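You operate a simulated robot arm through the tools that you are given. There is no shell and no other tool. Be economical: measure what you need, move in short steps, check, and stop when the job is done.

You run a simulated two-armed robot. Do the job below in one go: nothing can be reset, and whatever is moved stays where it is left.

Task
Hold the white tray on the top of the small table steady with one hand and put the 75 mm bundle from the top of the packing bench in it with the other.

The check looks at the end state, three seconds after you hand in, the way a careful person would. Anything else that was tipped, shoved, dropped, spilled or broken makes it a failure.

Robot
Two 7-joint arms with two-finger parallel grippers on one trunk, on a base that drives. Base frame: it is fixed to the floor where the robot stands at the start and does not move with it; the origin is under the middle of the robot, x ahead of it, y to its left, z up; the surface under the hand at the start is at about z = 860. Lengths are in mm, angles in rad, forces in N, time in s.
The left shoulder is at the start at [50, 168, 1107], the right one opposite. With the tool pointing down near the work surface each hand reaches from about 220 to 660 mm from the robot's upright axis, wherever it stands, measured 20 degrees to its own side. Places, roughly: white tray [500, 3750, 1000]. Payload 1.57 kg a hand.
The TCP of each hand is the grasp point between the finger pads, 30 mm short of the fingertips. In the tool frame z runs along the fingers and y along their closing line. Largest opening 80 mm; finger width 17, thickness 12; the body of the gripper, 40 by 82 mm, starts 80 mm behind the TCP.
Orientation is that of the tool frame in the base frame, as a unit quaternion [w, x, y, z]. With the fingers straight down and closing along the base's y, the tool's x points along the base's -x, its y along +y and its z along -z.

Tools
- The arms move only by the tool drive_tool. It takes "left_moves", "right_moves" or both (then of equal length, played together; a hand with none holds still); each is a list of rows, each a list of 7 numbers: the turn, a rotation vector about the tool's x, y, z in rad, then the shift along the tool's x, y, z in mm, then the gripper command, from -1 (fully open) to 1 (shut), values between in proportion. In form: [[wx, wy, wz, tx, ty, tz, hand], ...]. A call has 1 to 8 rows; each row is the pose to reach, as a shift and turn from the pose commanded when the call began, along the tool's axes at that moment. Each row takes 0.2 s and may step no farther than 50 mm and 0.15 rad from the row before; otherwise, or with a gripper value out of range, the whole call is refused. Where a pose cannot be reached the arm comes as near as it can. A force on the tool above 40 N (or 10 N above the force at the start of the call, whichever is more), or a blocked arm, ends the call early, and 0.2 s more pass. Each finger travels about 45 mm/s and halts on what it meets, pressing with about 23 N; the grip force reading is that of the motor and also rises with nothing between the fingers. The clock runs only during rows and for 0.2 s after the last one: add rows that repeat a pose to give the fingers time. The reply holds the time, the measured pose of the TCP, the force on the tool along the base axes, the opening and the grip force, in the units named above and with some noise, with the torque about the TCP (base axes, N m) and any sound that the robot's microphone picked up.
- Cameras (640 x 400 px; columns grow to the right, rows downward): "scene" is now at [125.1, -1.9, 1313]; the picture's right is [-0.01, -1.00, 0.00], its down [-0.61, 0.01, -0.79] and it looks along [0.79, -0.01, -0.61] (base axes); focal length 295 px, centre (320, 200). "left" rides on the left gripper at [72, 7, -122] in its tool frame; the picture's right is [-0.09, 1.00, 0.00], its down [-0.84, -0.08, -0.54] and it looks along [-0.54, -0.05, 0.84] (tool axes); focal length 238 px, centre (320, 200). "right" rides on the right gripper at [72, -7, -122] in its tool frame; the picture's right is [0.09, 1.00, 0.00], its down [-0.84, 0.08, -0.54] and it looks along [-0.54, 0.05, 0.84] (tool axes); focal length 238 px, centre (320, 200). There is no depth. A picture from a camera that has moved, and an enlarged one, comes with that camera's place and axes in the base frame and with its lens.
- grab_frame(camera): a new picture of that camera. No time passes.
- move_column(by): slides the trunk up (or, below 0, down) by that many mm; the arms and the scene camera ride with it, the base frame stays. It gives what a move gives, with no picture.
- base_move(legs): drives the robot by 1 to 6 legs, each [ahead, left, turn to the left] in mm, mm and rad, along the robot's own axes; the way and the turn of a leg run together, so that a leg with both is an arc; at most 1500 mm and 3.142 rad a leg. The arms and the cameras ride along, it lands a little off, and it stops where it bumps. It gives what a move gives.
- head_to(pan, tilt): turns the head with the scene camera to pan (to the left, within 1.396 rad either way) and tilt (down, from -0.506 to 1.204), counted from straight ahead of the robot. It gives what a move gives.
- enlarge(camera, box): a new picture of the part [left, top, right, bottom] of that camera's present view, enlarged. No time passes.
- close_job(): hands the job in; it is judged then, once.

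Work in short steps. Places have to be worked out from the pictures, the camera data and where the tool is seen: move nearer, look again, correct. Check each grasp and each placing, and mend what went wrong. You have 120 turns and 88 pictures in all, those below and enlarged ones among them. Open the grippers and draw the arms clear of the work before you hand the job in, unless the task says otherwise; then end with one line.

The tools are called after "Call:" by a JSON object that holds its "method" and its "body". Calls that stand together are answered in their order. drive_tool: Moves the arms, as the interface text tells. Its arguments: {"type":"object","properties":{"left_moves":{"type":"array","items":{"type":"array","items":{"type":"number"}}},"right_moves":{"type":"array","items":{"type":"array","items":{"type":"number"}}}},"required":[]} The other tools are called the same way: move_column (by) slides the trunk up or down; base_move (legs) drives the base; head_to (pan, tilt) turns the head that bears the scene camera; grab_frame (camera) takes a picture; enlarge (camera, box) takes an enlarged picture of a part of a camera's view; close_job () hands the job in.

At the start:

```text
t: 0.0
left_tcp_pos: [456.9, 124.2, 1055.4]
left_ee_rot: [0.0, 0.001, 1.0, -0.001]
left_force: [0.2, -0.1, -0.3]
left_torque: [0.0, 0.02, -0.01]
left_grip_width: 80.2
left_grip_force: 0.1
right_tcp_pos: [489.3, -304.4, 1077.7]
right_ee_rot: [0.0, 0.0, 1.0, 0.0]
right_force: [1.1, -0.7, 0.7]
right_torque: [0.01, 0.02, 0.04]
right_grip_width: 80.0
right_grip_force: 0.0
trunk travel left (down, up): [-275.0, 168.0]
robot x, y, heading: [2.4, -0.4, 0.001]
head pan, tilt: [-0.012, 0.656]
```

scene: 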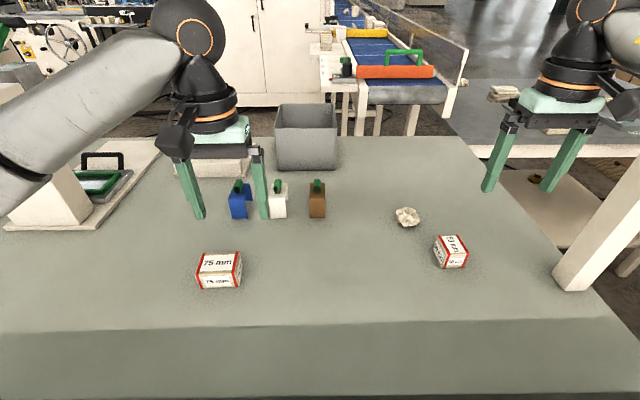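
right: 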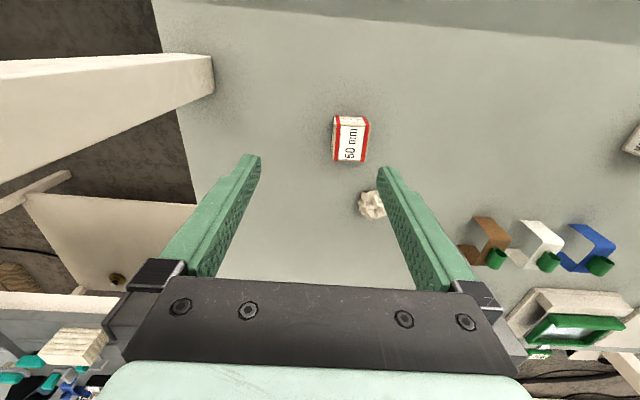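
left: 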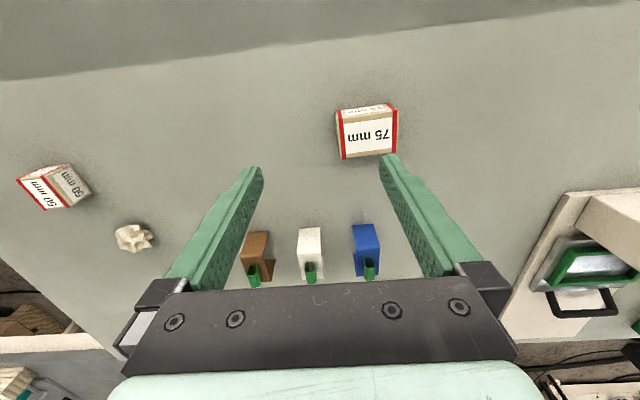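

The 75 mm bundle looks to be near [478, 177, 890]. I'll enlarge it for its shape and look left towards the route.

Call:
{"method": "enlarge", "body": {"camera": "left", "box": [300, 70, 440, 190]}}

Call:
{"method": "enlarge", "body": {"camera": "scene", "box": [160, 220, 280, 310]}}

Call:
{"method": "head_to", "body": {"pan": 1.3, "tilt": 0.3}}

```text
3.33 times, centred on (370, 130) of left
camera zoom: at [385.8, 128.7, 1178.3], right [0.09, 1.0, 0.0], down [0.84, -0.08, 0.54], along [0.54, -0.05, -0.84], focal length 794 px, centre (153, 433)
```

zoom: 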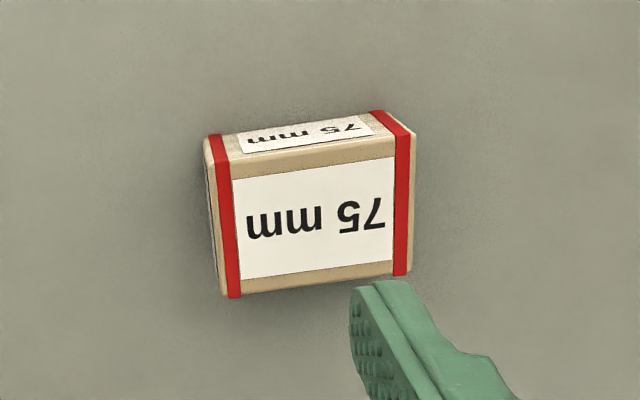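

```text
4.44 times, centred on (220, 265) of scene
camera zoom: at [125.1, -1.9, 1313.0], right [-0.01, -1.0, 0.0], down [-0.61, 0.01, -0.79], along [0.79, -0.01, -0.61], focal length 1311 px, centre (764, -89)
```

zoom: 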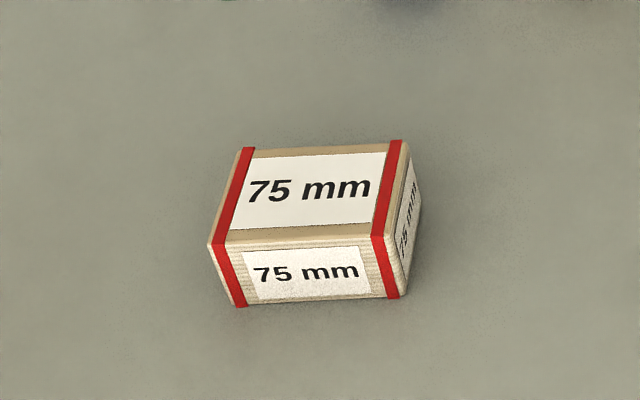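

```text
t: 1.5
left_tcp_pos: [458.2, 122.7, 1056.2]
left_ee_rot: [0.0, 0.001, 1.0, 0.0]
left_force: [0.4, -0.1, -0.1]
left_torque: [-0.02, 0.01, -0.01]
left_grip_width: 80.0
left_grip_force: 0.0
right_tcp_pos: [489.4, -304.6, 1077.6]
right_ee_rot: [0.0, 0.0, 1.0, 0.0]
right_force: [-0.4, -0.1, -0.6]
right_torque: [-0.02, 0.05, 0.01]
right_grip_width: 79.7
right_grip_force: 0.0
trunk travel left (down, up): [-275.0, 168.0]
robot x, y, heading: [0.5, -3.7, -0.0]
head pan, tilt: [1.3, 0.3]
```

The bundle is about 75 (along y) × 52 (along x) × 37 high, centred near [482, 178], so it should be gripped across x. Next I look left towards the table.

Call:
{"method": "grab_frame", "body": {"camera": "scene"}}

```text
82 pictures are left
camera scene: at [63.6, 89.2, 1345.4], right [0.96, -0.27, 0.0], down [-0.08, -0.29, -0.96], along [0.26, 0.92, -0.3], focal length 295 px, centre (320, 200)
```

scene: 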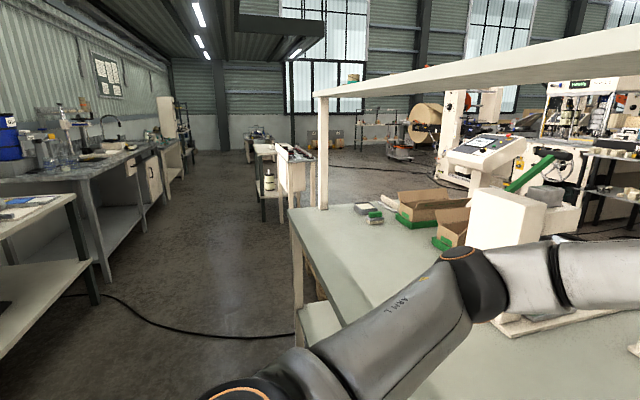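

The aisle to the left is clear. Next I turn the left hand a quarter turn above the bundle.

Call:
{"method": "drive_tool", "body": {"left_moves": [[0, 0, 0.14, -3, 7, 0, -1], [0, 0, 0.28, -6, 14, 0, -1], [0, 0, 0.42, -9, 21, 0, -1], [0, 0, 0.56, -12, 28, 0, -1], [0, 0, 0.7, -15, 35, 0, -1], [0, 0, 0.84, -18, 42, 0, -1], [0, 0, 0.98, -21, 49, 0, -1], [0, 0, 1.12, -24, 55, 0, -1]]}}

Call:
{"method": "head_to", "body": {"pan": 0.35, "tilt": 0.7}}

Call:
{"method": "drive_tool", "body": {"left_moves": [[0, 0, 0.14, 0, 0, 0, -1], [0, 0, 0.27, 0, 0, 0, -1], [0, 0, 0.4, 0, 0, 0, -1], [0, 0, 0.4, 0, 0, 40, -1], [0, 0, 0.4, 0, 0, 40, -1]]}}

Call:
{"method": "grab_frame", "body": {"camera": "left"}}

Call:
{"method": "grab_frame", "body": {"camera": "scene"}}

```text
t: 3.3
left_tcp_pos: [480.6, 178.8, 1055.8]
left_ee_rot: [-0.001, 0.532, 0.847, -0.001]
left_force: [-0.4, -0.3, -0.5]
left_torque: [0.0, 0.01, -0.01]
left_grip_width: 80.1
left_grip_force: 0.2
right_tcp_pos: [488.4, -304.3, 1078.2]
right_ee_rot: [0.0, -0.001, 1.0, 0.0]
right_force: [1.0, -0.1, -0.3]
right_torque: [-0.01, 0.01, -0.01]
right_grip_width: 79.8
right_grip_force: 0.0
trunk travel left (down, up): [-275.0, 168.0]
robot x, y, heading: [-2.3, 2.5, -0.002]
head pan, tilt: [1.3, 0.3]
```

```text
t: 4.5
left_tcp_pos: [481.2, 177.6, 1057.0]
left_ee_rot: [0.0, 0.531, 0.848, 0.0]
left_force: [-0.4, -0.1, 0.3]
left_torque: [0.01, -0.01, 0.01]
left_grip_width: 79.9
left_grip_force: 0.1
right_tcp_pos: [490.5, -305.3, 1078.4]
right_ee_rot: [0.0, 0.0, 1.0, 0.0]
right_force: [0.1, -0.7, 0.0]
right_torque: [0.0, 0.01, 0.0]
right_grip_width: 80.0
right_grip_force: 0.0
trunk travel left (down, up): [-275.0, 168.0]
robot x, y, heading: [-1.8, 1.2, 0.0]
head pan, tilt: [0.351, 0.7]
```

```text
t: 5.7
left_tcp_pos: [483.0, 178.7, 1016.3]
left_ee_rot: [0.0, 0.689, 0.725, 0.0]
left_force: [-0.4, 0.1, 0.5]
left_torque: [0.01, 0.0, 0.03]
left_grip_width: 80.0
left_grip_force: 0.1
right_tcp_pos: [490.0, -305.3, 1078.0]
right_ee_rot: [0.0, 0.0, 1.0, 0.0]
right_force: [0.0, -0.1, -0.6]
right_torque: [-0.02, 0.01, 0.01]
right_grip_width: 79.8
right_grip_force: 0.0
trunk travel left (down, up): [-275.0, 168.0]
robot x, y, heading: [-1.7, 1.8, 0.001]
head pan, tilt: [0.351, 0.7]
```

```text
81 pictures are left
camera left: at [485.5, 250.3, 1138.5], right [1.0, -0.04, 0.0], down [-0.04, -0.84, 0.54], along [-0.02, -0.54, -0.84], focal length 238 px, centre (320, 200)
```

left: 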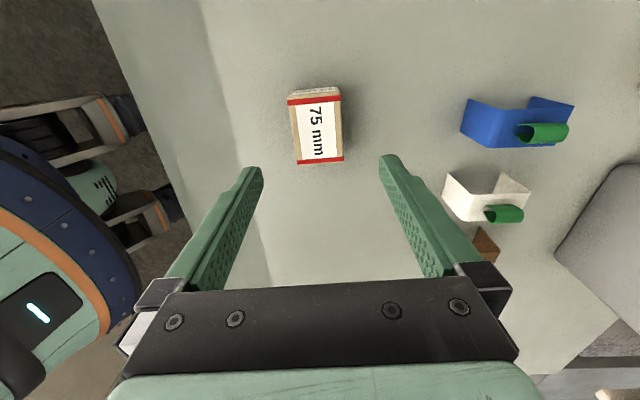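

```text
80 pictures are left
camera scene: at [118.3, 28.3, 1309.3], right [0.34, -0.94, 0.0], down [-0.6, -0.22, -0.77], along [0.72, 0.26, -0.64], focal length 295 px, centre (320, 200)
```

scene: 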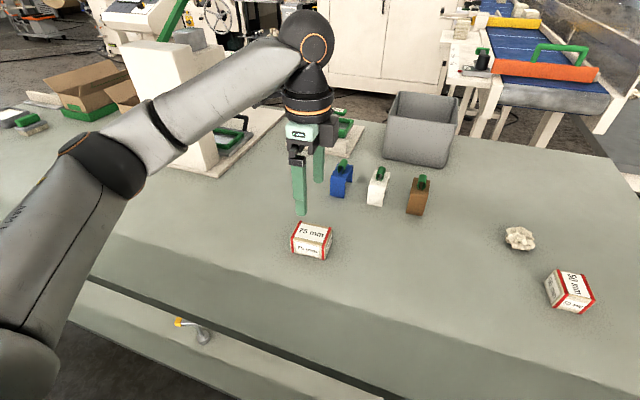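

The hand is centred and aligned. I'll go down to TCP z ≈ 894 and close.

Call:
{"method": "drive_tool", "body": {"left_moves": [[0, 0, 0, 0, 0, 40, -1], [0, 0, 0, 0, 0, 80, -1], [0, 0, 0, 0, 0, 105, -1], [0, 0, 0, 0, 0, 122, -1], [0, 0, 0, 0, 0, 122, -1]]}}

Call:
{"method": "grab_frame", "body": {"camera": "left"}}

```text
t: 6.9
left_tcp_pos: [479.4, 176.9, 892.6]
left_ee_rot: [0.0, 0.688, 0.726, 0.0]
left_force: [-0.1, 0.1, 1.0]
left_torque: [0.0, 0.0, 0.02]
left_grip_width: 80.0
left_grip_force: 0.1
right_tcp_pos: [489.3, -305.1, 1076.7]
right_ee_rot: [0.0, 0.0, 1.0, -0.001]
right_force: [-0.8, -0.4, 0.1]
right_torque: [-0.02, 0.01, 0.02]
right_grip_width: 79.9
right_grip_force: 0.2
trunk travel left (down, up): [-275.0, 168.0]
robot x, y, heading: [0.3, 1.8, 0.001]
head pan, tilt: [0.351, 0.7]
```

```text
79 pictures are left
camera left: at [482.5, 248.5, 1015.4], right [1.0, -0.04, 0.0], down [-0.03, -0.84, 0.54], along [-0.02, -0.54, -0.84], focal length 238 px, centre (320, 200)
```

left: 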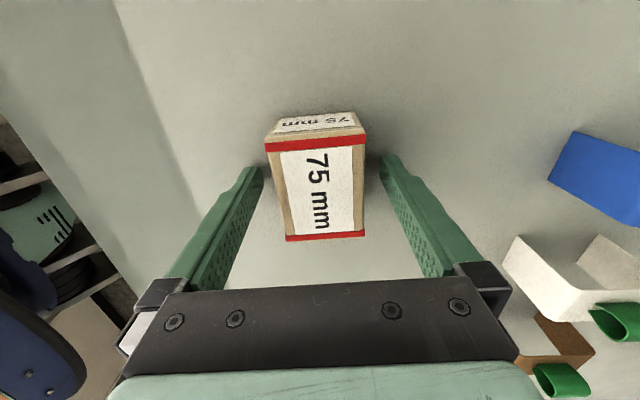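

Centred with clearance both sides; closing now.

Call:
{"method": "drive_tool", "body": {"left_moves": [[0, 0, 0, 0, 0, 0, 1], [0, 0, 0, 0, 0, 0, 1], [0, 0, 0, 0, 0, 0, 1], [0, 0, 0, 0, 0, 0, 1], [0, 0, 0, 0, 0, 0, 1]]}}

Call:
{"method": "drive_tool", "body": {"left_moves": [[0, 0, 0, 0, 0, -15, 1], [0, 0, 0, 0, 0, -40, 1], [0, 0, 0, 0, 0, -80, 1], [0, 0, 0, 0, 0, -120, 1], [0, 0, 0, 0, 0, -160, 1], [0, 0, 0, 0, 0, -160, 1]]}}

Call:
{"method": "grab_frame", "body": {"camera": "left"}}

```text
t: 8.1
left_tcp_pos: [480.2, 175.7, 893.1]
left_ee_rot: [0.001, 0.689, 0.725, 0.0]
left_force: [0.9, -0.9, -0.3]
left_torque: [0.0, 0.01, 0.01]
left_grip_width: 49.4
left_grip_force: 22.9
right_tcp_pos: [489.4, -305.2, 1077.5]
right_ee_rot: [-0.001, 0.0, 1.0, 0.0]
right_force: [0.2, -0.6, -0.4]
right_torque: [-0.01, -0.05, 0.0]
right_grip_width: 80.0
right_grip_force: 0.0
trunk travel left (down, up): [-275.0, 168.0]
robot x, y, heading: [-0.3, 6.1, 0.005]
head pan, tilt: [0.351, 0.7]
```

```text
t: 9.5
left_tcp_pos: [481.3, 179.0, 1052.5]
left_ee_rot: [0.0, 0.689, 0.725, 0.0]
left_force: [-0.2, 0.6, -0.4]
left_torque: [-0.02, 0.01, -0.03]
left_grip_width: 49.6
left_grip_force: 23.0
right_tcp_pos: [490.6, -303.7, 1077.0]
right_ee_rot: [0.0, 0.001, 1.0, 0.001]
right_force: [-0.4, 0.1, 0.0]
right_torque: [-0.01, 0.01, 0.0]
right_grip_width: 80.2
right_grip_force: 0.1
trunk travel left (down, up): [-275.0, 168.0]
robot x, y, heading: [2.2, 1.2, 0.001]
head pan, tilt: [0.351, 0.7]
```

```text
78 pictures are left
camera left: at [483.4, 249.8, 1174.9], right [1.0, -0.04, 0.0], down [-0.03, -0.84, 0.54], along [-0.02, -0.54, -0.84], focal length 238 px, centre (320, 200)
```

left: 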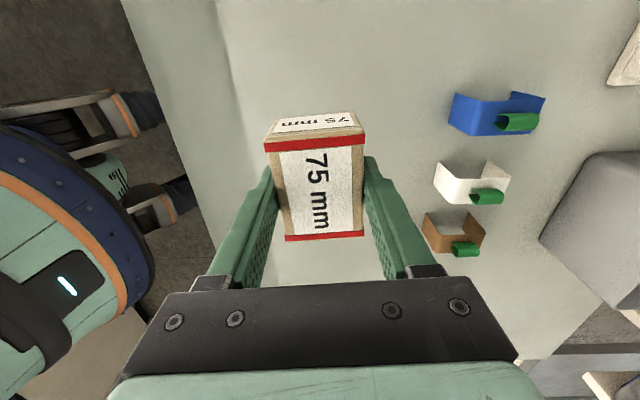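

The bundle is held firmly (49.5 mm wide, 23 N). I'll back the robot off the bench and look left down the aisle.

Call:
{"method": "base_move", "body": {"legs": [[-380, 0, 0]]}}

Call:
{"method": "head_to", "body": {"pan": 1.35, "tilt": 0.35}}

Call:
{"method": "grab_frame", "body": {"camera": "scene"}}

Call:
{"method": "enlarge", "body": {"camera": "scene", "box": [240, 80, 400, 180]}}

```text
t: 11.9
left_tcp_pos: [99.1, 177.1, 1053.4]
left_ee_rot: [-0.001, 0.691, 0.723, -0.001]
left_force: [-0.3, 0.7, -0.6]
left_torque: [0.02, 0.0, 0.0]
left_grip_width: 49.5
left_grip_force: 22.9
right_tcp_pos: [103.8, -306.8, 1077.8]
right_ee_rot: [0.0, 0.003, 1.0, 0.0]
right_force: [0.0, -1.0, 1.0]
right_torque: [-0.02, 0.02, 0.02]
right_grip_width: 80.2
right_grip_force: 0.0
trunk travel left (down, up): [-275.0, 168.0]
robot x, y, heading: [-385.2, 0.3, -0.008]
head pan, tilt: [0.351, 0.7]
```

```text
t: 13.2
left_tcp_pos: [98.0, 176.2, 1051.9]
left_ee_rot: [0.0, 0.691, 0.723, -0.001]
left_force: [-0.4, -0.2, -1.0]
left_torque: [0.01, 0.03, 0.01]
left_grip_width: 49.3
left_grip_force: 23.0
right_tcp_pos: [104.4, -306.0, 1077.8]
right_ee_rot: [0.0, 0.004, 1.0, 0.001]
right_force: [-0.6, 1.8, -0.4]
right_torque: [0.03, 0.0, -0.02]
right_grip_width: 80.0
right_grip_force: 0.0
trunk travel left (down, up): [-275.0, 168.0]
robot x, y, heading: [-381.6, 1.9, -0.002]
head pan, tilt: [1.349, 0.351]
```

```text
77 pictures are left
camera scene: at [-323.6, 90.8, 1340.6], right [0.97, -0.23, 0.0], down [-0.08, -0.34, -0.94], along [0.21, 0.91, -0.34], focal length 295 px, centre (320, 200)
```

scene: 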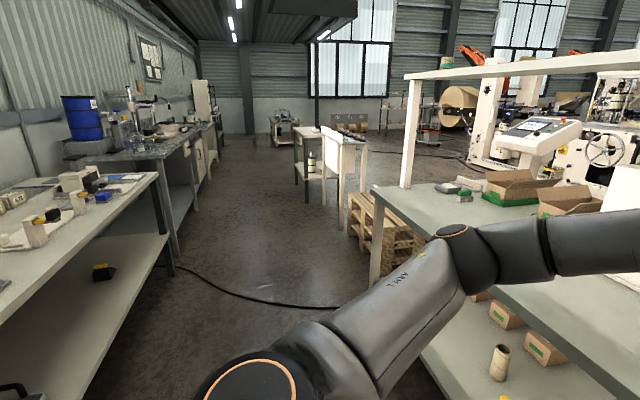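

```text
4.00 times, centred on (320, 130) of scene
camera zoom: at [-323.6, 90.8, 1340.6], right [0.97, -0.23, 0.0], down [-0.08, -0.34, -0.94], along [0.21, 0.91, -0.34], focal length 1180 px, centre (320, 480)
```

zoom: 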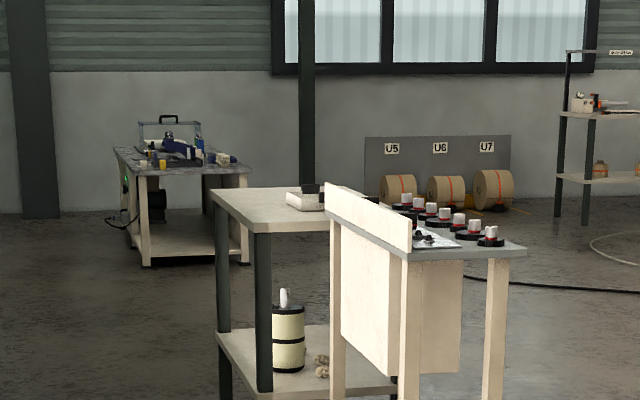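

The small table with the tray stands ahead left, behind a white cart. I'll drive along the aisle and look again.

Call:
{"method": "base_move", "body": {"legs": [[0, 1200, 0], [0, 1100, 0]]}}

Call:
{"method": "head_to", "body": {"pan": 0.9, "tilt": 0.45}}

Call:
{"method": "grab_frame", "body": {"camera": "scene"}}

```text
t: 33.2
left_tcp_pos: [76.1, 2452.3, 1051.8]
left_ee_rot: [0.0, 0.687, 0.727, 0.0]
left_force: [0.5, 0.7, -0.4]
left_torque: [0.03, -0.01, 0.0]
left_grip_width: 49.5
left_grip_force: 23.4
right_tcp_pos: [88.4, 1968.0, 1078.0]
right_ee_rot: [0.0, -0.002, 1.0, 0.0]
right_force: [0.2, -0.6, 0.2]
right_torque: [-0.02, 0.0, 0.01]
right_grip_width: 80.0
right_grip_force: 0.1
trunk travel left (down, up): [-275.0, 168.0]
robot x, y, heading: [-404.2, 2267.5, 0.002]
head pan, tilt: [1.349, 0.351]
```

```text
t: 34.1
left_tcp_pos: [76.1, 2451.3, 1052.2]
left_ee_rot: [0.0, 0.687, 0.726, 0.0]
left_force: [-0.7, 0.1, -0.7]
left_torque: [0.0, 0.01, 0.03]
left_grip_width: 49.4
left_grip_force: 22.8
right_tcp_pos: [87.4, 1968.8, 1076.7]
right_ee_rot: [0.0, -0.003, 1.0, 0.0]
right_force: [-0.3, -0.4, -0.1]
right_torque: [-0.03, 0.0, -0.03]
right_grip_width: 80.0
right_grip_force: 0.0
trunk travel left (down, up): [-275.0, 168.0]
robot x, y, heading: [-400.7, 2270.1, 0.003]
head pan, tilt: [0.901, 0.45]
```

```text
75 pictures are left
camera scene: at [-307.9, 2342.6, 1331.5], right [0.79, -0.62, 0.0], down [-0.27, -0.34, -0.9], along [0.56, 0.71, -0.44], focal length 295 px, centre (320, 200)
```

scene: 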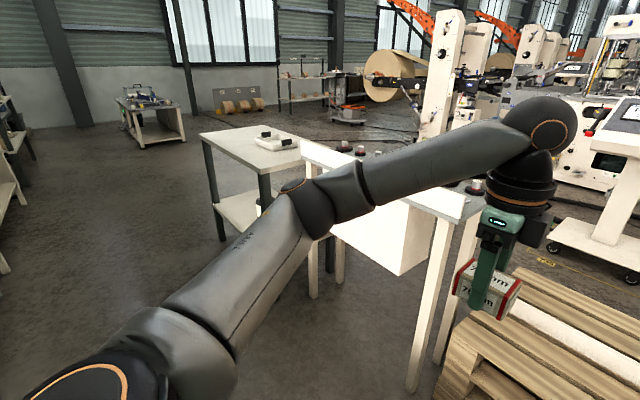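

The cart spans about y 2750–3435 with x ≥ 500, and the table's edge is near x ≈ 270. I'll continue to y ≈ 3700 with the hands still behind x ≈ 100.

Call:
{"method": "base_move", "body": {"legs": [[0, 1400, 0]]}}

Call:
{"method": "head_to", "body": {"pan": 0.0, "tilt": 0.5}}

Call:
{"method": "grab_frame", "body": {"camera": "scene"}}

Call:
{"method": "grab_frame", "body": {"camera": "right"}}

```text
t: 46.4
left_tcp_pos: [124.9, 3799.0, 1051.6]
left_ee_rot: [0.0, 0.71, 0.704, 0.0]
left_force: [-1.2, 0.5, -0.6]
left_torque: [0.0, 0.01, 0.04]
left_grip_width: 49.6
left_grip_force: 23.1
right_tcp_pos: [105.0, 3316.2, 1077.6]
right_ee_rot: [0.0, 0.03, 1.0, 0.0]
right_force: [-0.8, 0.1, -0.3]
right_torque: [0.0, -0.04, -0.01]
right_grip_width: 79.9
right_grip_force: 0.1
trunk travel left (down, up): [-275.0, 168.0]
robot x, y, heading: [-367.0, 3649.2, -0.061]
head pan, tilt: [0.901, 0.45]
```

```text
t: 47.6
left_tcp_pos: [125.5, 3798.3, 1052.8]
left_ee_rot: [0.0, 0.71, 0.705, 0.0]
left_force: [-0.2, 0.6, -0.1]
left_torque: [-0.03, 0.04, 0.01]
left_grip_width: 49.5
left_grip_force: 23.3
right_tcp_pos: [105.3, 3316.3, 1077.1]
right_ee_rot: [0.0, 0.03, 1.0, 0.0]
right_force: [-0.4, 0.2, 0.1]
right_torque: [0.02, -0.03, -0.01]
right_grip_width: 79.9
right_grip_force: 0.2
trunk travel left (down, up): [-275.0, 168.0]
robot x, y, heading: [-366.2, 3649.3, -0.064]
head pan, tilt: [0.0, 0.499]
```

```text
74 pictures are left
camera scene: at [-235.9, 3641.6, 1327.0], right [-0.06, -1.0, 0.0], down [-0.48, 0.03, -0.88], along [0.88, -0.05, -0.48], focal length 295 px, centre (320, 200)
```

scene: 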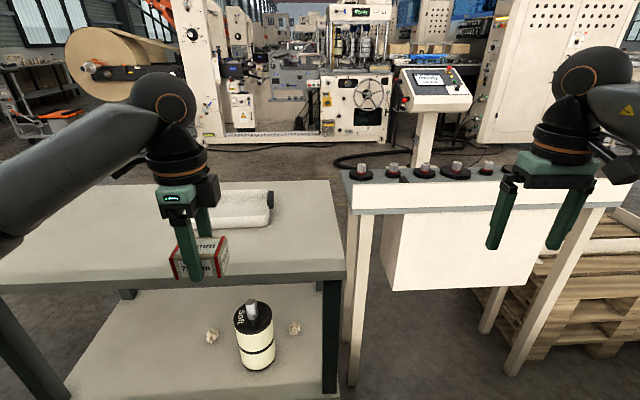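

```text
73 pictures are left
camera right: at [35.2, 3314.6, 1199.5], right [-0.03, 1.0, 0.0], down [0.84, 0.03, 0.54], along [0.54, 0.02, -0.84], focal length 238 px, centre (320, 200)
```

right: 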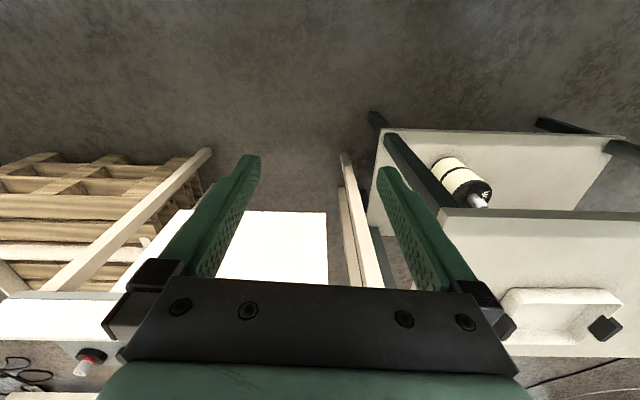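

The tray sits near [515, 3855]; a dark block is at or by its rim. I'll straighten the heading, move left and part way forward, then look closer.

Call:
{"method": "base_move", "body": {"legs": [[0, 200, 0.064], [180, 0, 0]]}}

Call:
{"method": "head_to", "body": {"pan": 0.0, "tilt": 0.65}}

Call:
{"method": "grab_frame", "body": {"camera": "scene"}}

Call:
{"method": "grab_frame", "body": {"camera": "right"}}

```text
t: 51.1
left_tcp_pos: [300.9, 4027.2, 1051.5]
left_ee_rot: [-0.001, 0.685, 0.729, -0.001]
left_force: [0.6, 0.1, 0.0]
left_torque: [0.0, 0.01, 0.0]
left_grip_width: 49.2
left_grip_force: 23.4
right_tcp_pos: [315.0, 3543.6, 1075.8]
right_ee_rot: [0.0, -0.005, 1.0, 0.0]
right_force: [-0.1, 0.3, 0.5]
right_torque: [-0.02, -0.02, 0.04]
right_grip_width: 79.9
right_grip_force: 0.1
trunk travel left (down, up): [-275.0, 168.0]
robot x, y, heading: [-179.1, 3845.4, 0.005]
head pan, tilt: [0.0, 0.499]
```

```text
t: 51.8
left_tcp_pos: [298.9, 4027.0, 1051.6]
left_ee_rot: [0.0, 0.685, 0.728, 0.0]
left_force: [-0.8, -0.5, -1.0]
left_torque: [0.02, 0.0, 0.0]
left_grip_width: 49.6
left_grip_force: 23.1
right_tcp_pos: [313.8, 3542.9, 1077.8]
right_ee_rot: [0.0, -0.005, 1.0, 0.0]
right_force: [0.5, -0.5, 0.5]
right_torque: [0.01, -0.01, -0.02]
right_grip_width: 80.1
right_grip_force: 0.0
trunk travel left (down, up): [-275.0, 168.0]
robot x, y, heading: [-178.0, 3844.1, 0.011]
head pan, tilt: [0.0, 0.649]
```

```text
72 pictures are left
camera scene: at [-53.4, 3844.6, 1313.7], right [0.01, -1.0, 0.0], down [-0.6, -0.01, -0.8], along [0.8, 0.01, -0.6], focal length 295 px, centre (320, 200)
```

scene: 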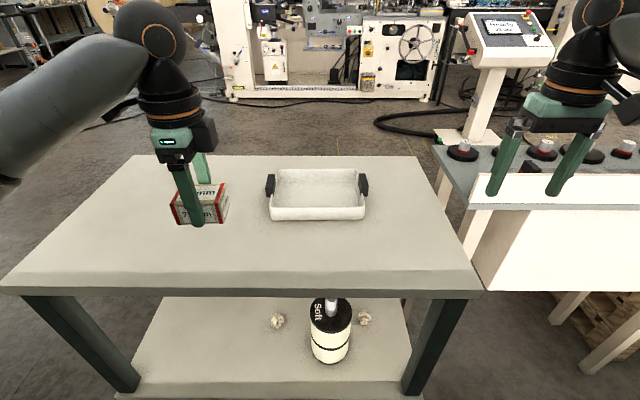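

```text
71 pictures are left
camera right: at [244.1, 3537.1, 1199.6], right [-0.1, 0.99, 0.0], down [0.84, 0.08, 0.54], along [0.54, 0.05, -0.84], focal length 238 px, centre (320, 200)
```

right: 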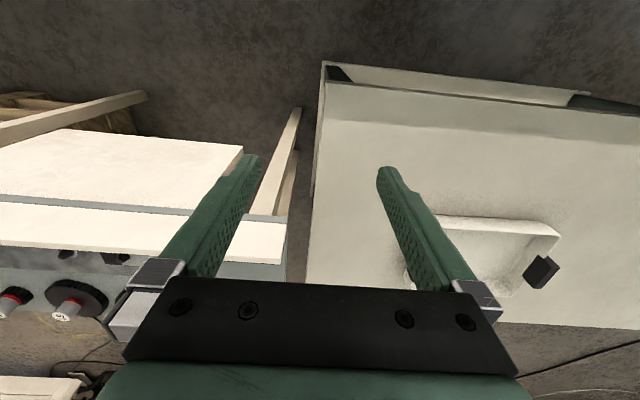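

The tray is a shallow dish with black handles on its left and right ends. I'll enlarge it.

Call:
{"method": "enlarge", "body": {"camera": "scene", "box": [240, 145, 400, 245]}}

```text
4.00 times, centred on (320, 195) of scene
camera zoom: at [-53.4, 3844.6, 1313.7], right [0.01, -1.0, 0.0], down [-0.6, -0.01, -0.8], along [0.8, 0.01, -0.6], focal length 1180 px, centre (320, 220)
```

zoom: 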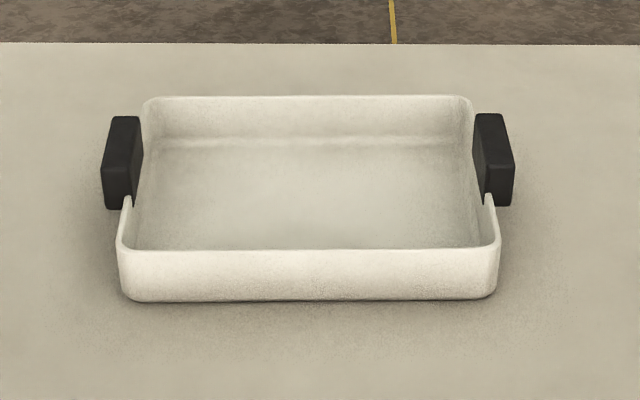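

The handles are near [551, 3975, 905] and [551, 3745, 905], the tray is about 170 × 220 and centred near [565, 3858], and the table top is ~850. I'll move forward 120 mm and check the base clearance by looking down.

Call:
{"method": "base_move", "body": {"legs": [[120, 15, 0]]}}

Call:
{"method": "head_to", "body": {"pan": 0.0, "tilt": 1.1}}

Call:
{"method": "grab_frame", "body": {"camera": "scene"}}

Call:
{"method": "grab_frame", "body": {"camera": "right"}}

```text
t: 53.0
left_tcp_pos: [420.3, 4041.1, 1052.1]
left_ee_rot: [-0.001, 0.687, 0.727, -0.001]
left_force: [0.1, 0.1, -0.6]
left_torque: [-0.02, 0.04, 0.01]
left_grip_width: 49.2
left_grip_force: 23.3
right_tcp_pos: [431.1, 3556.7, 1078.1]
right_ee_rot: [0.0, -0.003, 1.0, 0.0]
right_force: [0.7, -0.7, -0.1]
right_torque: [-0.02, -0.01, -0.03]
right_grip_width: 79.9
right_grip_force: 0.1
trunk travel left (down, up): [-275.0, 168.0]
robot x, y, heading: [-60.3, 3859.6, 0.01]
head pan, tilt: [0.0, 0.649]
```

```text
t: 53.9
left_tcp_pos: [418.9, 4041.5, 1051.8]
left_ee_rot: [0.0, 0.687, 0.727, -0.001]
left_force: [0.8, -0.1, -1.9]
left_torque: [0.0, -0.02, 0.0]
left_grip_width: 49.5
left_grip_force: 23.0
right_tcp_pos: [430.0, 3557.4, 1078.4]
right_ee_rot: [0.0, -0.003, 1.0, 0.0]
right_force: [-0.3, 0.6, 1.0]
right_torque: [0.0, 0.0, 0.0]
right_grip_width: 79.9
right_grip_force: 0.0
trunk travel left (down, up): [-275.0, 168.0]
robot x, y, heading: [-63.5, 3860.9, 0.006]
head pan, tilt: [0.0, 1.1]
```

```text
69 pictures are left
camera scene: at [40.9, 3859.7, 1279.3], right [0.01, -1.0, 0.0], down [-0.89, -0.01, -0.45], along [0.45, 0.0, -0.89], focal length 295 px, centre (320, 200)
```

scene: 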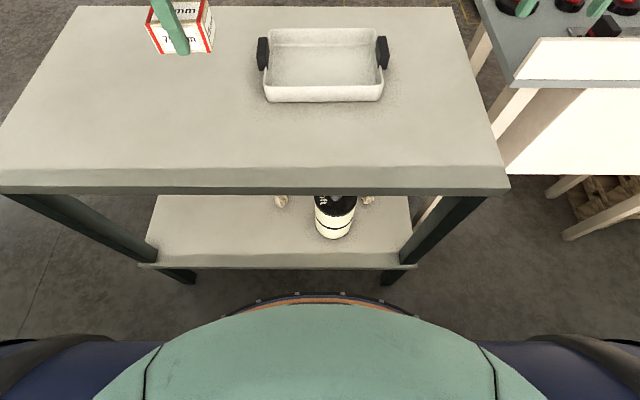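

```text
68 pictures are left
camera right: at [360.9, 3551.4, 1199.7], right [-0.1, 1.0, 0.0], down [0.84, 0.08, 0.54], along [0.54, 0.05, -0.84], focal length 238 px, centre (320, 200)
```

right: 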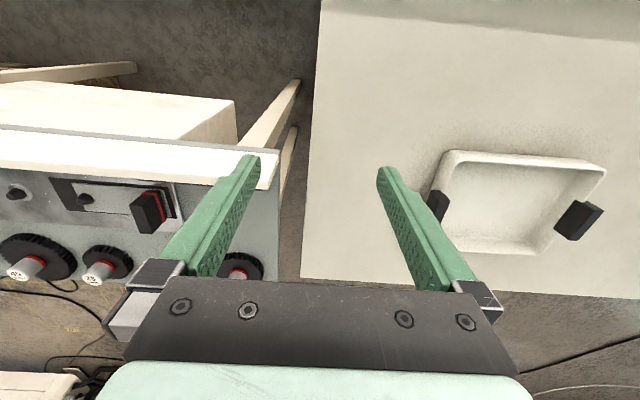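

There's about 100 mm of clearance between base and table, so I go 50 mm further, then view the tray precisely.

Call:
{"method": "base_move", "body": {"legs": [[50, 0, 0]]}}

Call:
{"method": "head_to", "body": {"pan": 0.0, "tilt": 0.8}}

Call:
{"method": "grab_frame", "body": {"camera": "scene"}}

Call:
{"method": "enlarge", "body": {"camera": "scene", "box": [240, 100, 400, 200]}}

Call:
{"method": "enlarge", "body": {"camera": "right", "box": [400, 120, 640, 270]}}

```text
t: 54.8
left_tcp_pos: [469.3, 4041.3, 1051.9]
left_ee_rot: [-0.001, 0.687, 0.727, -0.001]
left_force: [0.3, 0.2, -1.1]
left_torque: [0.02, 0.02, -0.01]
left_grip_width: 49.4
left_grip_force: 23.2
right_tcp_pos: [479.5, 3557.9, 1076.8]
right_ee_rot: [0.0, -0.003, 1.0, 0.0]
right_force: [0.5, -0.6, 0.2]
right_torque: [0.05, 0.03, -0.02]
right_grip_width: 80.0
right_grip_force: 0.0
trunk travel left (down, up): [-275.0, 168.0]
robot x, y, heading: [-12.9, 3857.9, 0.003]
head pan, tilt: [0.0, 1.1]
```

```text
t: 55.6
left_tcp_pos: [469.0, 4040.4, 1051.9]
left_ee_rot: [0.0, 0.687, 0.727, 0.0]
left_force: [-0.3, -0.4, -0.2]
left_torque: [-0.01, 0.01, 0.01]
left_grip_width: 49.4
left_grip_force: 23.3
right_tcp_pos: [480.0, 3556.2, 1078.8]
right_ee_rot: [0.0, -0.002, 1.0, 0.0]
right_force: [0.4, 0.9, 0.2]
right_torque: [-0.03, 0.01, 0.01]
right_grip_width: 80.2
right_grip_force: 0.1
trunk travel left (down, up): [-275.0, 168.0]
robot x, y, heading: [-5.9, 3861.0, 0.003]
head pan, tilt: [0.0, 0.799]
```

```text
67 pictures are left
camera scene: at [107.8, 3859.9, 1301.0], right [0.01, -1.0, 0.0], down [-0.72, 0.0, -0.7], along [0.7, 0.0, -0.72], focal length 295 px, centre (320, 200)
```

scene: 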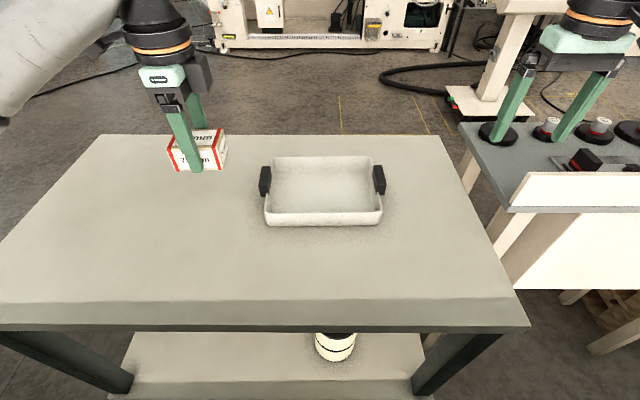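

```text
4.00 times, centred on (320, 150) of scene
camera zoom: at [107.8, 3859.9, 1301.0], right [0.01, -1.0, 0.0], down [-0.72, 0.0, -0.7], along [0.7, 0.0, -0.72], focal length 1180 px, centre (320, 400)
```

zoom: 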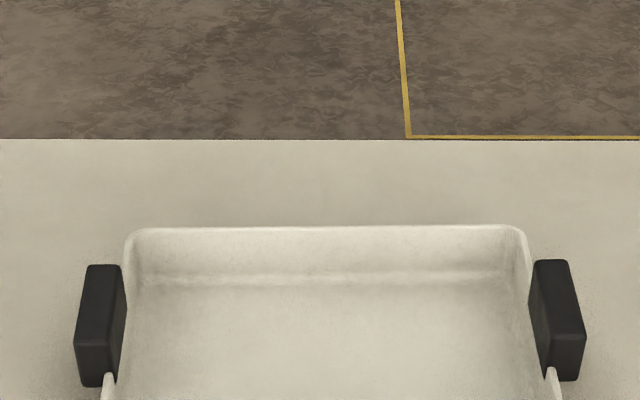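

```text
2.67 times, centred on (520, 195) of right
camera zoom: at [410.0, 3551.2, 1199.7], right [-0.1, 1.0, 0.0], down [0.84, 0.08, 0.54], along [0.54, 0.05, -0.84], focal length 636 px, centre (-213, 213)
```

zoom: 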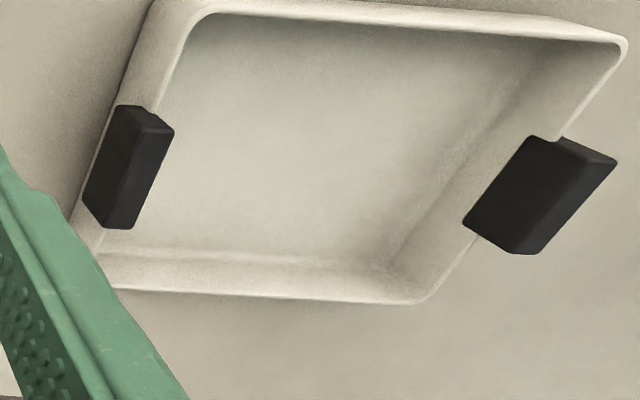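

The right handle is about x 524–578, y 3732–3750, top z ≈ 918. I'll bring the right hand (open, closing along y) above it.

Call:
{"method": "drive_tool", "body": {"right_moves": [[0, 0, 0, -14, 38, 0, -1], [0, 0, 0, -28, 76, 0, -1], [0, 0, 0, -42, 114, 10, -1], [0, 0, 0, -56, 152, 30, -1], [0, 0, 0, -70, 188, 50, -1], [0, 0, 0, -70, 188, 80, -1], [0, 0, 0, -70, 188, 80, -1]]}}

Call:
{"method": "grab_frame", "body": {"camera": "right"}}

Call:
{"method": "grab_frame", "body": {"camera": "scene"}}

```text
t: 57.2
left_tcp_pos: [465.9, 4040.7, 1052.9]
left_ee_rot: [0.0, 0.687, 0.726, 0.001]
left_force: [-0.3, 1.0, -0.5]
left_torque: [0.02, 0.01, -0.01]
left_grip_width: 49.7
left_grip_force: 23.2
right_tcp_pos: [549.5, 3748.0, 998.8]
right_ee_rot: [0.0, -0.003, 1.0, 0.0]
right_force: [-0.1, -0.7, 0.3]
right_torque: [0.0, -0.03, 0.0]
right_grip_width: 80.1
right_grip_force: 0.1
trunk travel left (down, up): [-275.0, 168.0]
robot x, y, heading: [-11.6, 3860.7, 0.005]
head pan, tilt: [0.0, 0.799]
```

```text
64 pictures are left
camera right: at [479.0, 3741.5, 1121.2], right [-0.1, 1.0, 0.0], down [0.84, 0.08, 0.54], along [0.54, 0.05, -0.84], focal length 238 px, centre (320, 200)
```

right: 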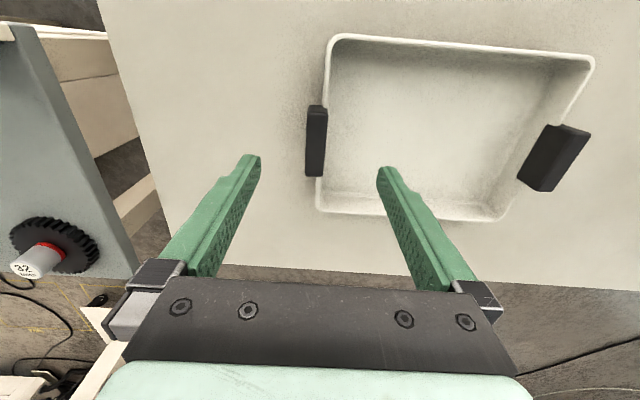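

```text
63 pictures are left
camera scene: at [107.8, 3860.0, 1301.0], right [0.01, -1.0, 0.0], down [-0.72, 0.0, -0.7], along [0.7, 0.0, -0.72], focal length 295 px, centre (320, 200)
```

scene: 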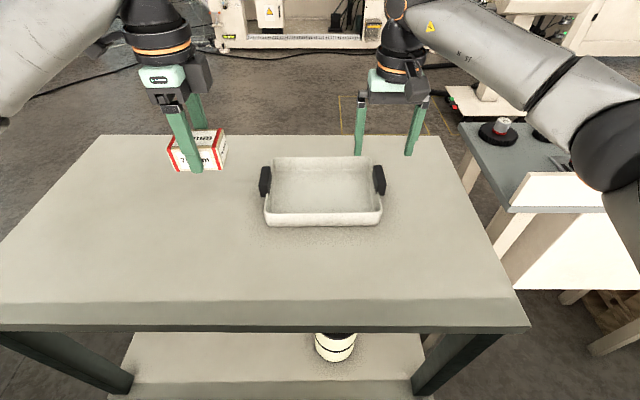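

The handle is centred at about [551, 3746], matching the hand. I'll go down to TCP z ≈ 905.

Call:
{"method": "drive_tool", "body": {"right_moves": [[0, 0, 0, -1, -2, 35, -1], [0, 0, 0, -1, -2, 65, -1], [0, 0, 0, -1, -2, 85, -1], [0, 0, 0, -1, -2, 94, -1], [0, 0, 0, -1, -2, 94, -1]]}}

Call:
{"method": "grab_frame", "body": {"camera": "right"}}

Call:
{"method": "enlarge", "body": {"camera": "scene", "box": [240, 120, 440, 245]}}

```text
t: 58.4
left_tcp_pos: [467.6, 4040.6, 1052.5]
left_ee_rot: [0.0, 0.687, 0.727, 0.0]
left_force: [0.1, 0.2, -1.4]
left_torque: [0.03, -0.01, 0.01]
left_grip_width: 49.4
left_grip_force: 23.5
right_tcp_pos: [550.3, 3745.1, 902.2]
right_ee_rot: [0.0, -0.003, 1.0, 0.0]
right_force: [0.1, -0.2, 0.3]
right_torque: [0.01, 0.01, 0.0]
right_grip_width: 80.0
right_grip_force: 0.1
trunk travel left (down, up): [-275.0, 168.0]
robot x, y, heading: [-8.8, 3863.3, 0.004]
head pan, tilt: [0.0, 0.799]
```

```text
62 pictures are left
camera right: at [480.6, 3738.1, 1024.4], right [-0.1, 1.0, 0.0], down [0.84, 0.08, 0.54], along [0.54, 0.05, -0.84], focal length 238 px, centre (320, 200)
```

right: 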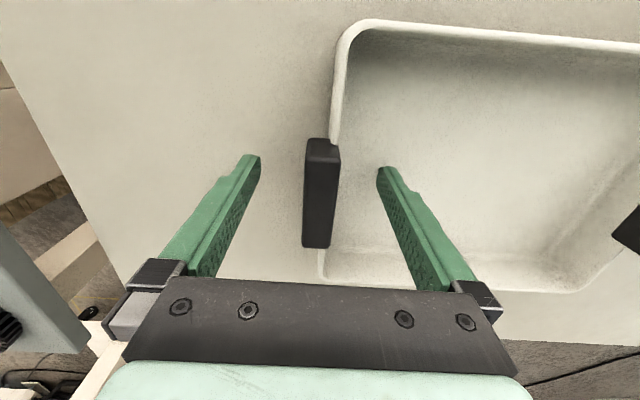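

```text
3.20 times, centred on (340, 182) of scene
camera zoom: at [107.8, 3859.9, 1301.0], right [0.01, -1.0, 0.0], down [-0.72, 0.0, -0.7], along [0.7, 0.0, -0.72], focal length 944 px, centre (256, 256)
```

zoom: 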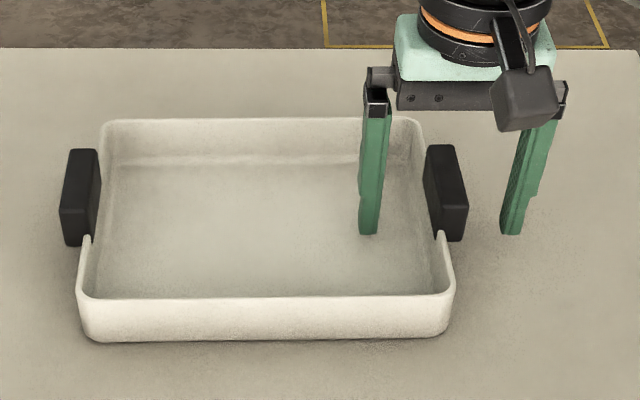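

The fingers straddle the handle and end wall evenly. Closing the right hand to hold the tray.

Call:
{"method": "drive_tool", "body": {"right_moves": [[0, 0, 0, 0, 0, 0, 1], [0, 0, 0, 0, 0, 0, 1], [0, 0, 0, 0, 0, 0, 1], [0, 0, 0, 0, 0, 0, 1], [0, 0, 0, 0, 0, 0, 1], [0, 0, 0, 0, 0, 0, 1]]}}

Call:
{"method": "grab_frame", "body": {"camera": "right"}}

Call:
{"method": "enlarge", "body": {"camera": "scene", "box": [240, 120, 440, 245]}}

```text
t: 59.8
left_tcp_pos: [468.2, 4041.4, 1052.9]
left_ee_rot: [0.001, 0.687, 0.726, 0.0]
left_force: [-0.1, -0.2, 0.5]
left_torque: [-0.01, -0.01, 0.0]
left_grip_width: 49.5
left_grip_force: 23.6
right_tcp_pos: [550.5, 3744.4, 904.3]
right_ee_rot: [0.0, -0.002, 1.0, 0.0]
right_force: [0.6, -0.2, 0.0]
right_torque: [-0.05, 0.05, 0.08]
right_grip_width: 17.8
right_grip_force: 22.8
trunk travel left (down, up): [-275.0, 168.0]
robot x, y, heading: [-11.9, 3861.6, 0.007]
head pan, tilt: [0.0, 0.799]
```

```text
60 pictures are left
camera right: at [480.5, 3738.3, 1024.8], right [-0.1, 1.0, 0.0], down [0.84, 0.08, 0.54], along [0.54, 0.05, -0.84], focal length 238 px, centre (320, 200)
```

right: 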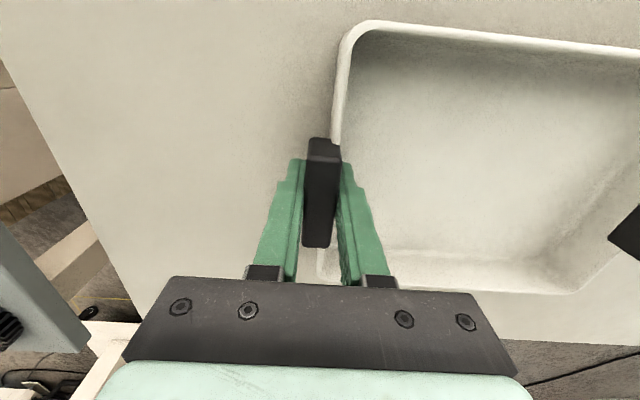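

```text
3.20 times, centred on (340, 182) of scene
camera zoom: at [107.8, 3860.0, 1301.0], right [0.01, -1.0, 0.0], down [-0.72, 0.0, -0.7], along [0.7, 0.0, -0.72], focal length 944 px, centre (256, 256)
```

zoom: 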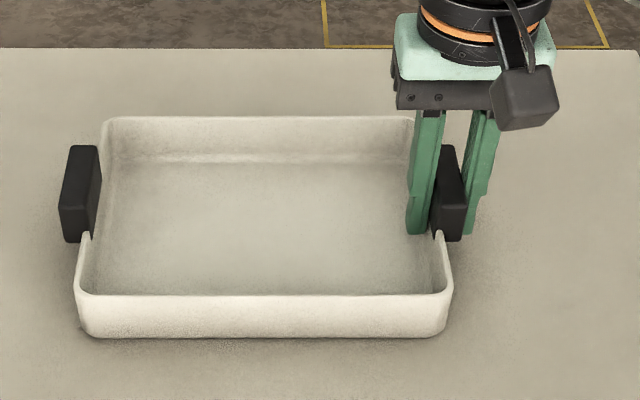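

The tray is held (17.8 mm, 23 N) and has not shifted. Next I bring the bundle above the tray at about [552, 3893].

Call:
{"method": "drive_tool", "body": {"left_moves": [[0, 0, 0, -38, 19, 0, 1], [0, 0, 0, -76, 38, 0, 1], [0, 0, 0, -115, 57, 0, 1], [0, 0, 0, -152.6, 75.5, 0, 1], [0, 0, 0, -152.6, 75.5, 40, 1], [0, 0, 0, -152.6, 75.5, 60, 1], [0, 0, 0, -152.6, 75.5, 60, 1]]}}

Call:
{"method": "grab_frame", "body": {"camera": "left"}}

Call:
{"method": "grab_frame", "body": {"camera": "scene"}}

```text
t: 61.4
left_tcp_pos: [553.5, 3892.4, 992.4]
left_ee_rot: [0.0, 0.687, 0.726, 0.0]
left_force: [0.2, 1.0, -0.6]
left_torque: [-0.03, -0.02, 0.02]
left_grip_width: 49.5
left_grip_force: 23.1
right_tcp_pos: [549.9, 3744.3, 901.8]
right_ee_rot: [0.0, -0.003, 1.0, -0.001]
right_force: [0.1, 0.0, 0.9]
right_torque: [-0.02, 0.0, 0.01]
right_grip_width: 17.8
right_grip_force: 23.1
trunk travel left (down, up): [-275.0, 168.0]
robot x, y, heading: [-9.2, 3861.6, 0.002]
head pan, tilt: [0.0, 0.799]
```

```text
58 pictures are left
camera left: at [556.1, 3963.9, 1114.9], right [1.0, -0.04, 0.0], down [-0.03, -0.84, 0.54], along [-0.02, -0.54, -0.84], focal length 238 px, centre (320, 200)
```

left: 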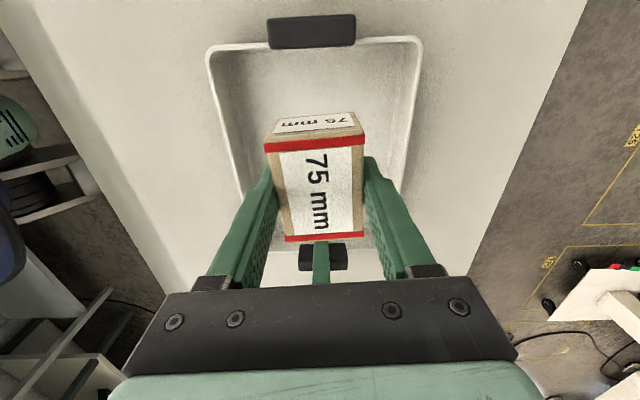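

```text
57 pictures are left
camera scene: at [107.7, 3859.9, 1301.0], right [0.01, -1.0, 0.0], down [-0.72, 0.0, -0.7], along [0.7, 0.0, -0.72], focal length 295 px, centre (320, 200)
```

scene: 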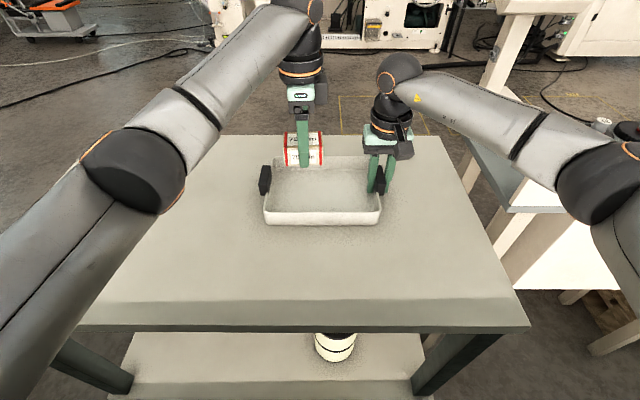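

The bundle is over the tray interior with margin all round. I'll lower it to just above the floor.

Call:
{"method": "drive_tool", "body": {"left_moves": [[0, 0, 0, 0, 0, 35, 1], [0, 0, 0, 0, 0, 65, 1], [0, 0, 0, 0, 0, 85, 1], [0, 0, 0, 0, 0, 93, 1], [0, 0, 0, 0, 0, 96, 1]]}}

Call:
{"method": "enlarge", "body": {"camera": "scene", "box": [240, 120, 440, 245]}}

Call:
{"method": "enlarge", "body": {"camera": "right", "box": [320, 0, 640, 200]}}

```text
t: 62.6
left_tcp_pos: [551.3, 3892.3, 897.3]
left_ee_rot: [0.0, 0.687, 0.726, 0.0]
left_force: [-0.2, -1.2, 0.1]
left_torque: [0.05, 0.01, -0.01]
left_grip_width: 49.3
left_grip_force: 22.8
right_tcp_pos: [550.8, 3744.1, 903.4]
right_ee_rot: [0.0, -0.003, 1.0, -0.001]
right_force: [0.0, 0.1, 1.3]
right_torque: [-0.03, 0.0, 0.04]
right_grip_width: 18.1
right_grip_force: 23.2
trunk travel left (down, up): [-275.0, 168.0]
robot x, y, heading: [-12.4, 3861.6, 0.003]
head pan, tilt: [0.0, 0.799]
```

```text
3.20 times, centred on (340, 182) of scene
camera zoom: at [107.7, 3859.9, 1301.0], right [0.01, -1.0, 0.0], down [-0.72, 0.0, -0.7], along [0.7, 0.0, -0.72], focal length 944 px, centre (256, 256)
```

zoom: 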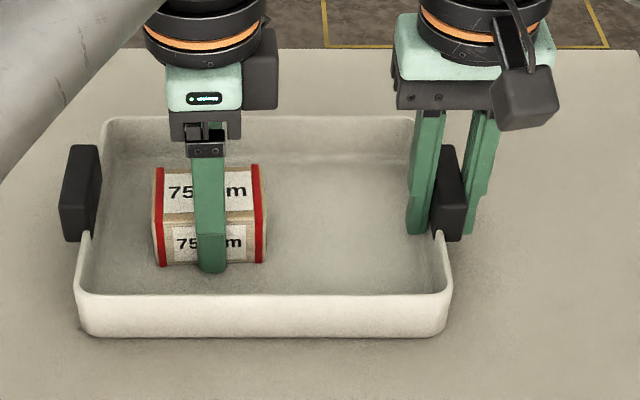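

```text
2.00 times, centred on (480, 100) of right
camera zoom: at [480.5, 3738.2, 1024.8], right [-0.1, 1.0, 0.0], down [0.84, 0.08, 0.54], along [0.54, 0.05, -0.84], focal length 477 px, centre (0, 400)
```

zoom: 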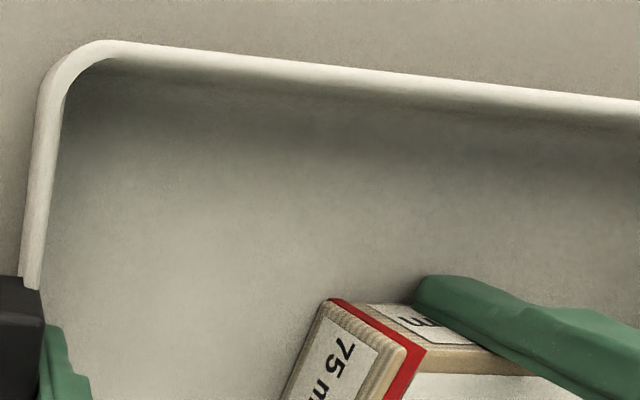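

Still clear of the floor; I lower in small steps watching the force.

Call:
{"method": "drive_tool", "body": {"left_moves": [[0, 0, 0, 0, 0, 2, 1], [0, 0, 0, 0, 0, 4, 1], [0, 0, 0, 0, 0, 4, 1]]}}

Call:
{"method": "drive_tool", "body": {"left_moves": [[0, 0, 0, 0, 0, 1, 1], [0, 0, 0, 0, 0, 2, 1], [0, 0, 0, 0, 0, 2, 1]]}}

```text
t: 63.4
left_tcp_pos: [551.6, 3891.9, 895.2]
left_ee_rot: [0.002, 0.688, 0.726, 0.001]
left_force: [-5.1, -1.6, 19.0]
left_torque: [-0.06, 0.31, -0.04]
left_grip_width: 50.0
left_grip_force: 22.9
right_tcp_pos: [549.6, 3744.3, 902.6]
right_ee_rot: [0.001, -0.002, 1.0, 0.0]
right_force: [2.8, 1.0, -6.4]
right_torque: [-0.03, 0.01, -0.23]
right_grip_width: 17.8
right_grip_force: 22.6
trunk travel left (down, up): [-275.0, 168.0]
robot x, y, heading: [-16.1, 3859.4, 0.006]
head pan, tilt: [0.0, 0.799]
```

```text
t: 64.2
left_tcp_pos: [552.6, 3892.2, 894.9]
left_ee_rot: [0.003, 0.688, 0.726, 0.001]
left_force: [-6.7, -2.1, 33.3]
left_torque: [-0.13, 1.17, -0.2]
left_grip_width: 49.5
left_grip_force: 23.4
right_tcp_pos: [549.5, 3744.4, 903.0]
right_ee_rot: [0.0, -0.003, 1.0, 0.001]
right_force: [6.3, 1.8, -12.1]
right_torque: [-0.15, 0.14, -0.21]
right_grip_width: 17.9
right_grip_force: 23.0
trunk travel left (down, up): [-275.0, 168.0]
robot x, y, heading: [-10.6, 3860.1, 0.005]
head pan, tilt: [0.0, 0.799]
```

Contact: the bundle is on the tray floor. I relieve the pressure by 4 mm and check.

Call:
{"method": "drive_tool", "body": {"left_moves": [[0, 0, 0, 0, 0, -2, 1], [0, 0, 0, 0, 0, -4, 1], [0, 0, 0, 0, 0, -4, 1]]}}

```text
t: 65.0
left_tcp_pos: [552.6, 3892.9, 894.1]
left_ee_rot: [-0.001, 0.687, 0.727, 0.0]
left_force: [-3.8, -2.9, 12.3]
left_torque: [-0.29, 0.09, -0.02]
left_grip_width: 49.7
left_grip_force: 23.0
right_tcp_pos: [548.9, 3744.7, 903.0]
right_ee_rot: [0.001, -0.002, 1.0, 0.0]
right_force: [2.1, 0.8, -4.9]
right_torque: [-0.24, 0.24, -0.05]
right_grip_width: 17.7
right_grip_force: 22.9
trunk travel left (down, up): [-275.0, 168.0]
robot x, y, heading: [-11.2, 3859.4, 0.004]
head pan, tilt: [0.0, 0.799]
```

Light contact remains; releasing the bundle.

Call:
{"method": "drive_tool", "body": {"left_moves": [[0, 0, 0, 0, 0, -1, -0.8], [0, 0, 0, 0, 0, -1, -0.8], [0, 0, 0, 0, 0, -1, -0.8], [0, 0, 0, 0, 0, -1, -0.8]]}}

Call:
{"method": "grab_frame", "body": {"camera": "left"}}

```text
t: 66.0
left_tcp_pos: [552.4, 3892.3, 894.7]
left_ee_rot: [-0.001, 0.686, 0.727, 0.0]
left_force: [-0.7, 1.3, 0.2]
left_torque: [-0.03, -0.03, 0.0]
left_grip_width: 72.1
left_grip_force: 0.1
right_tcp_pos: [549.8, 3744.3, 902.6]
right_ee_rot: [0.001, -0.002, 1.0, 0.0]
right_force: [-0.4, -0.3, 1.0]
right_torque: [0.06, 0.15, 0.11]
right_grip_width: 17.7
right_grip_force: 23.1
trunk travel left (down, up): [-275.0, 168.0]
robot x, y, heading: [-7.9, 3856.7, 0.003]
head pan, tilt: [0.0, 0.799]
```

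```text
54 pictures are left
camera left: at [555.0, 3963.9, 1017.6], right [1.0, -0.04, 0.0], down [-0.03, -0.84, 0.54], along [-0.02, -0.54, -0.84], focal length 238 px, centre (320, 200)
```

left: 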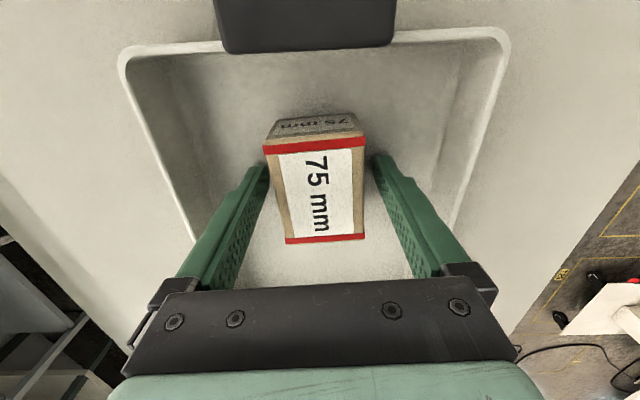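

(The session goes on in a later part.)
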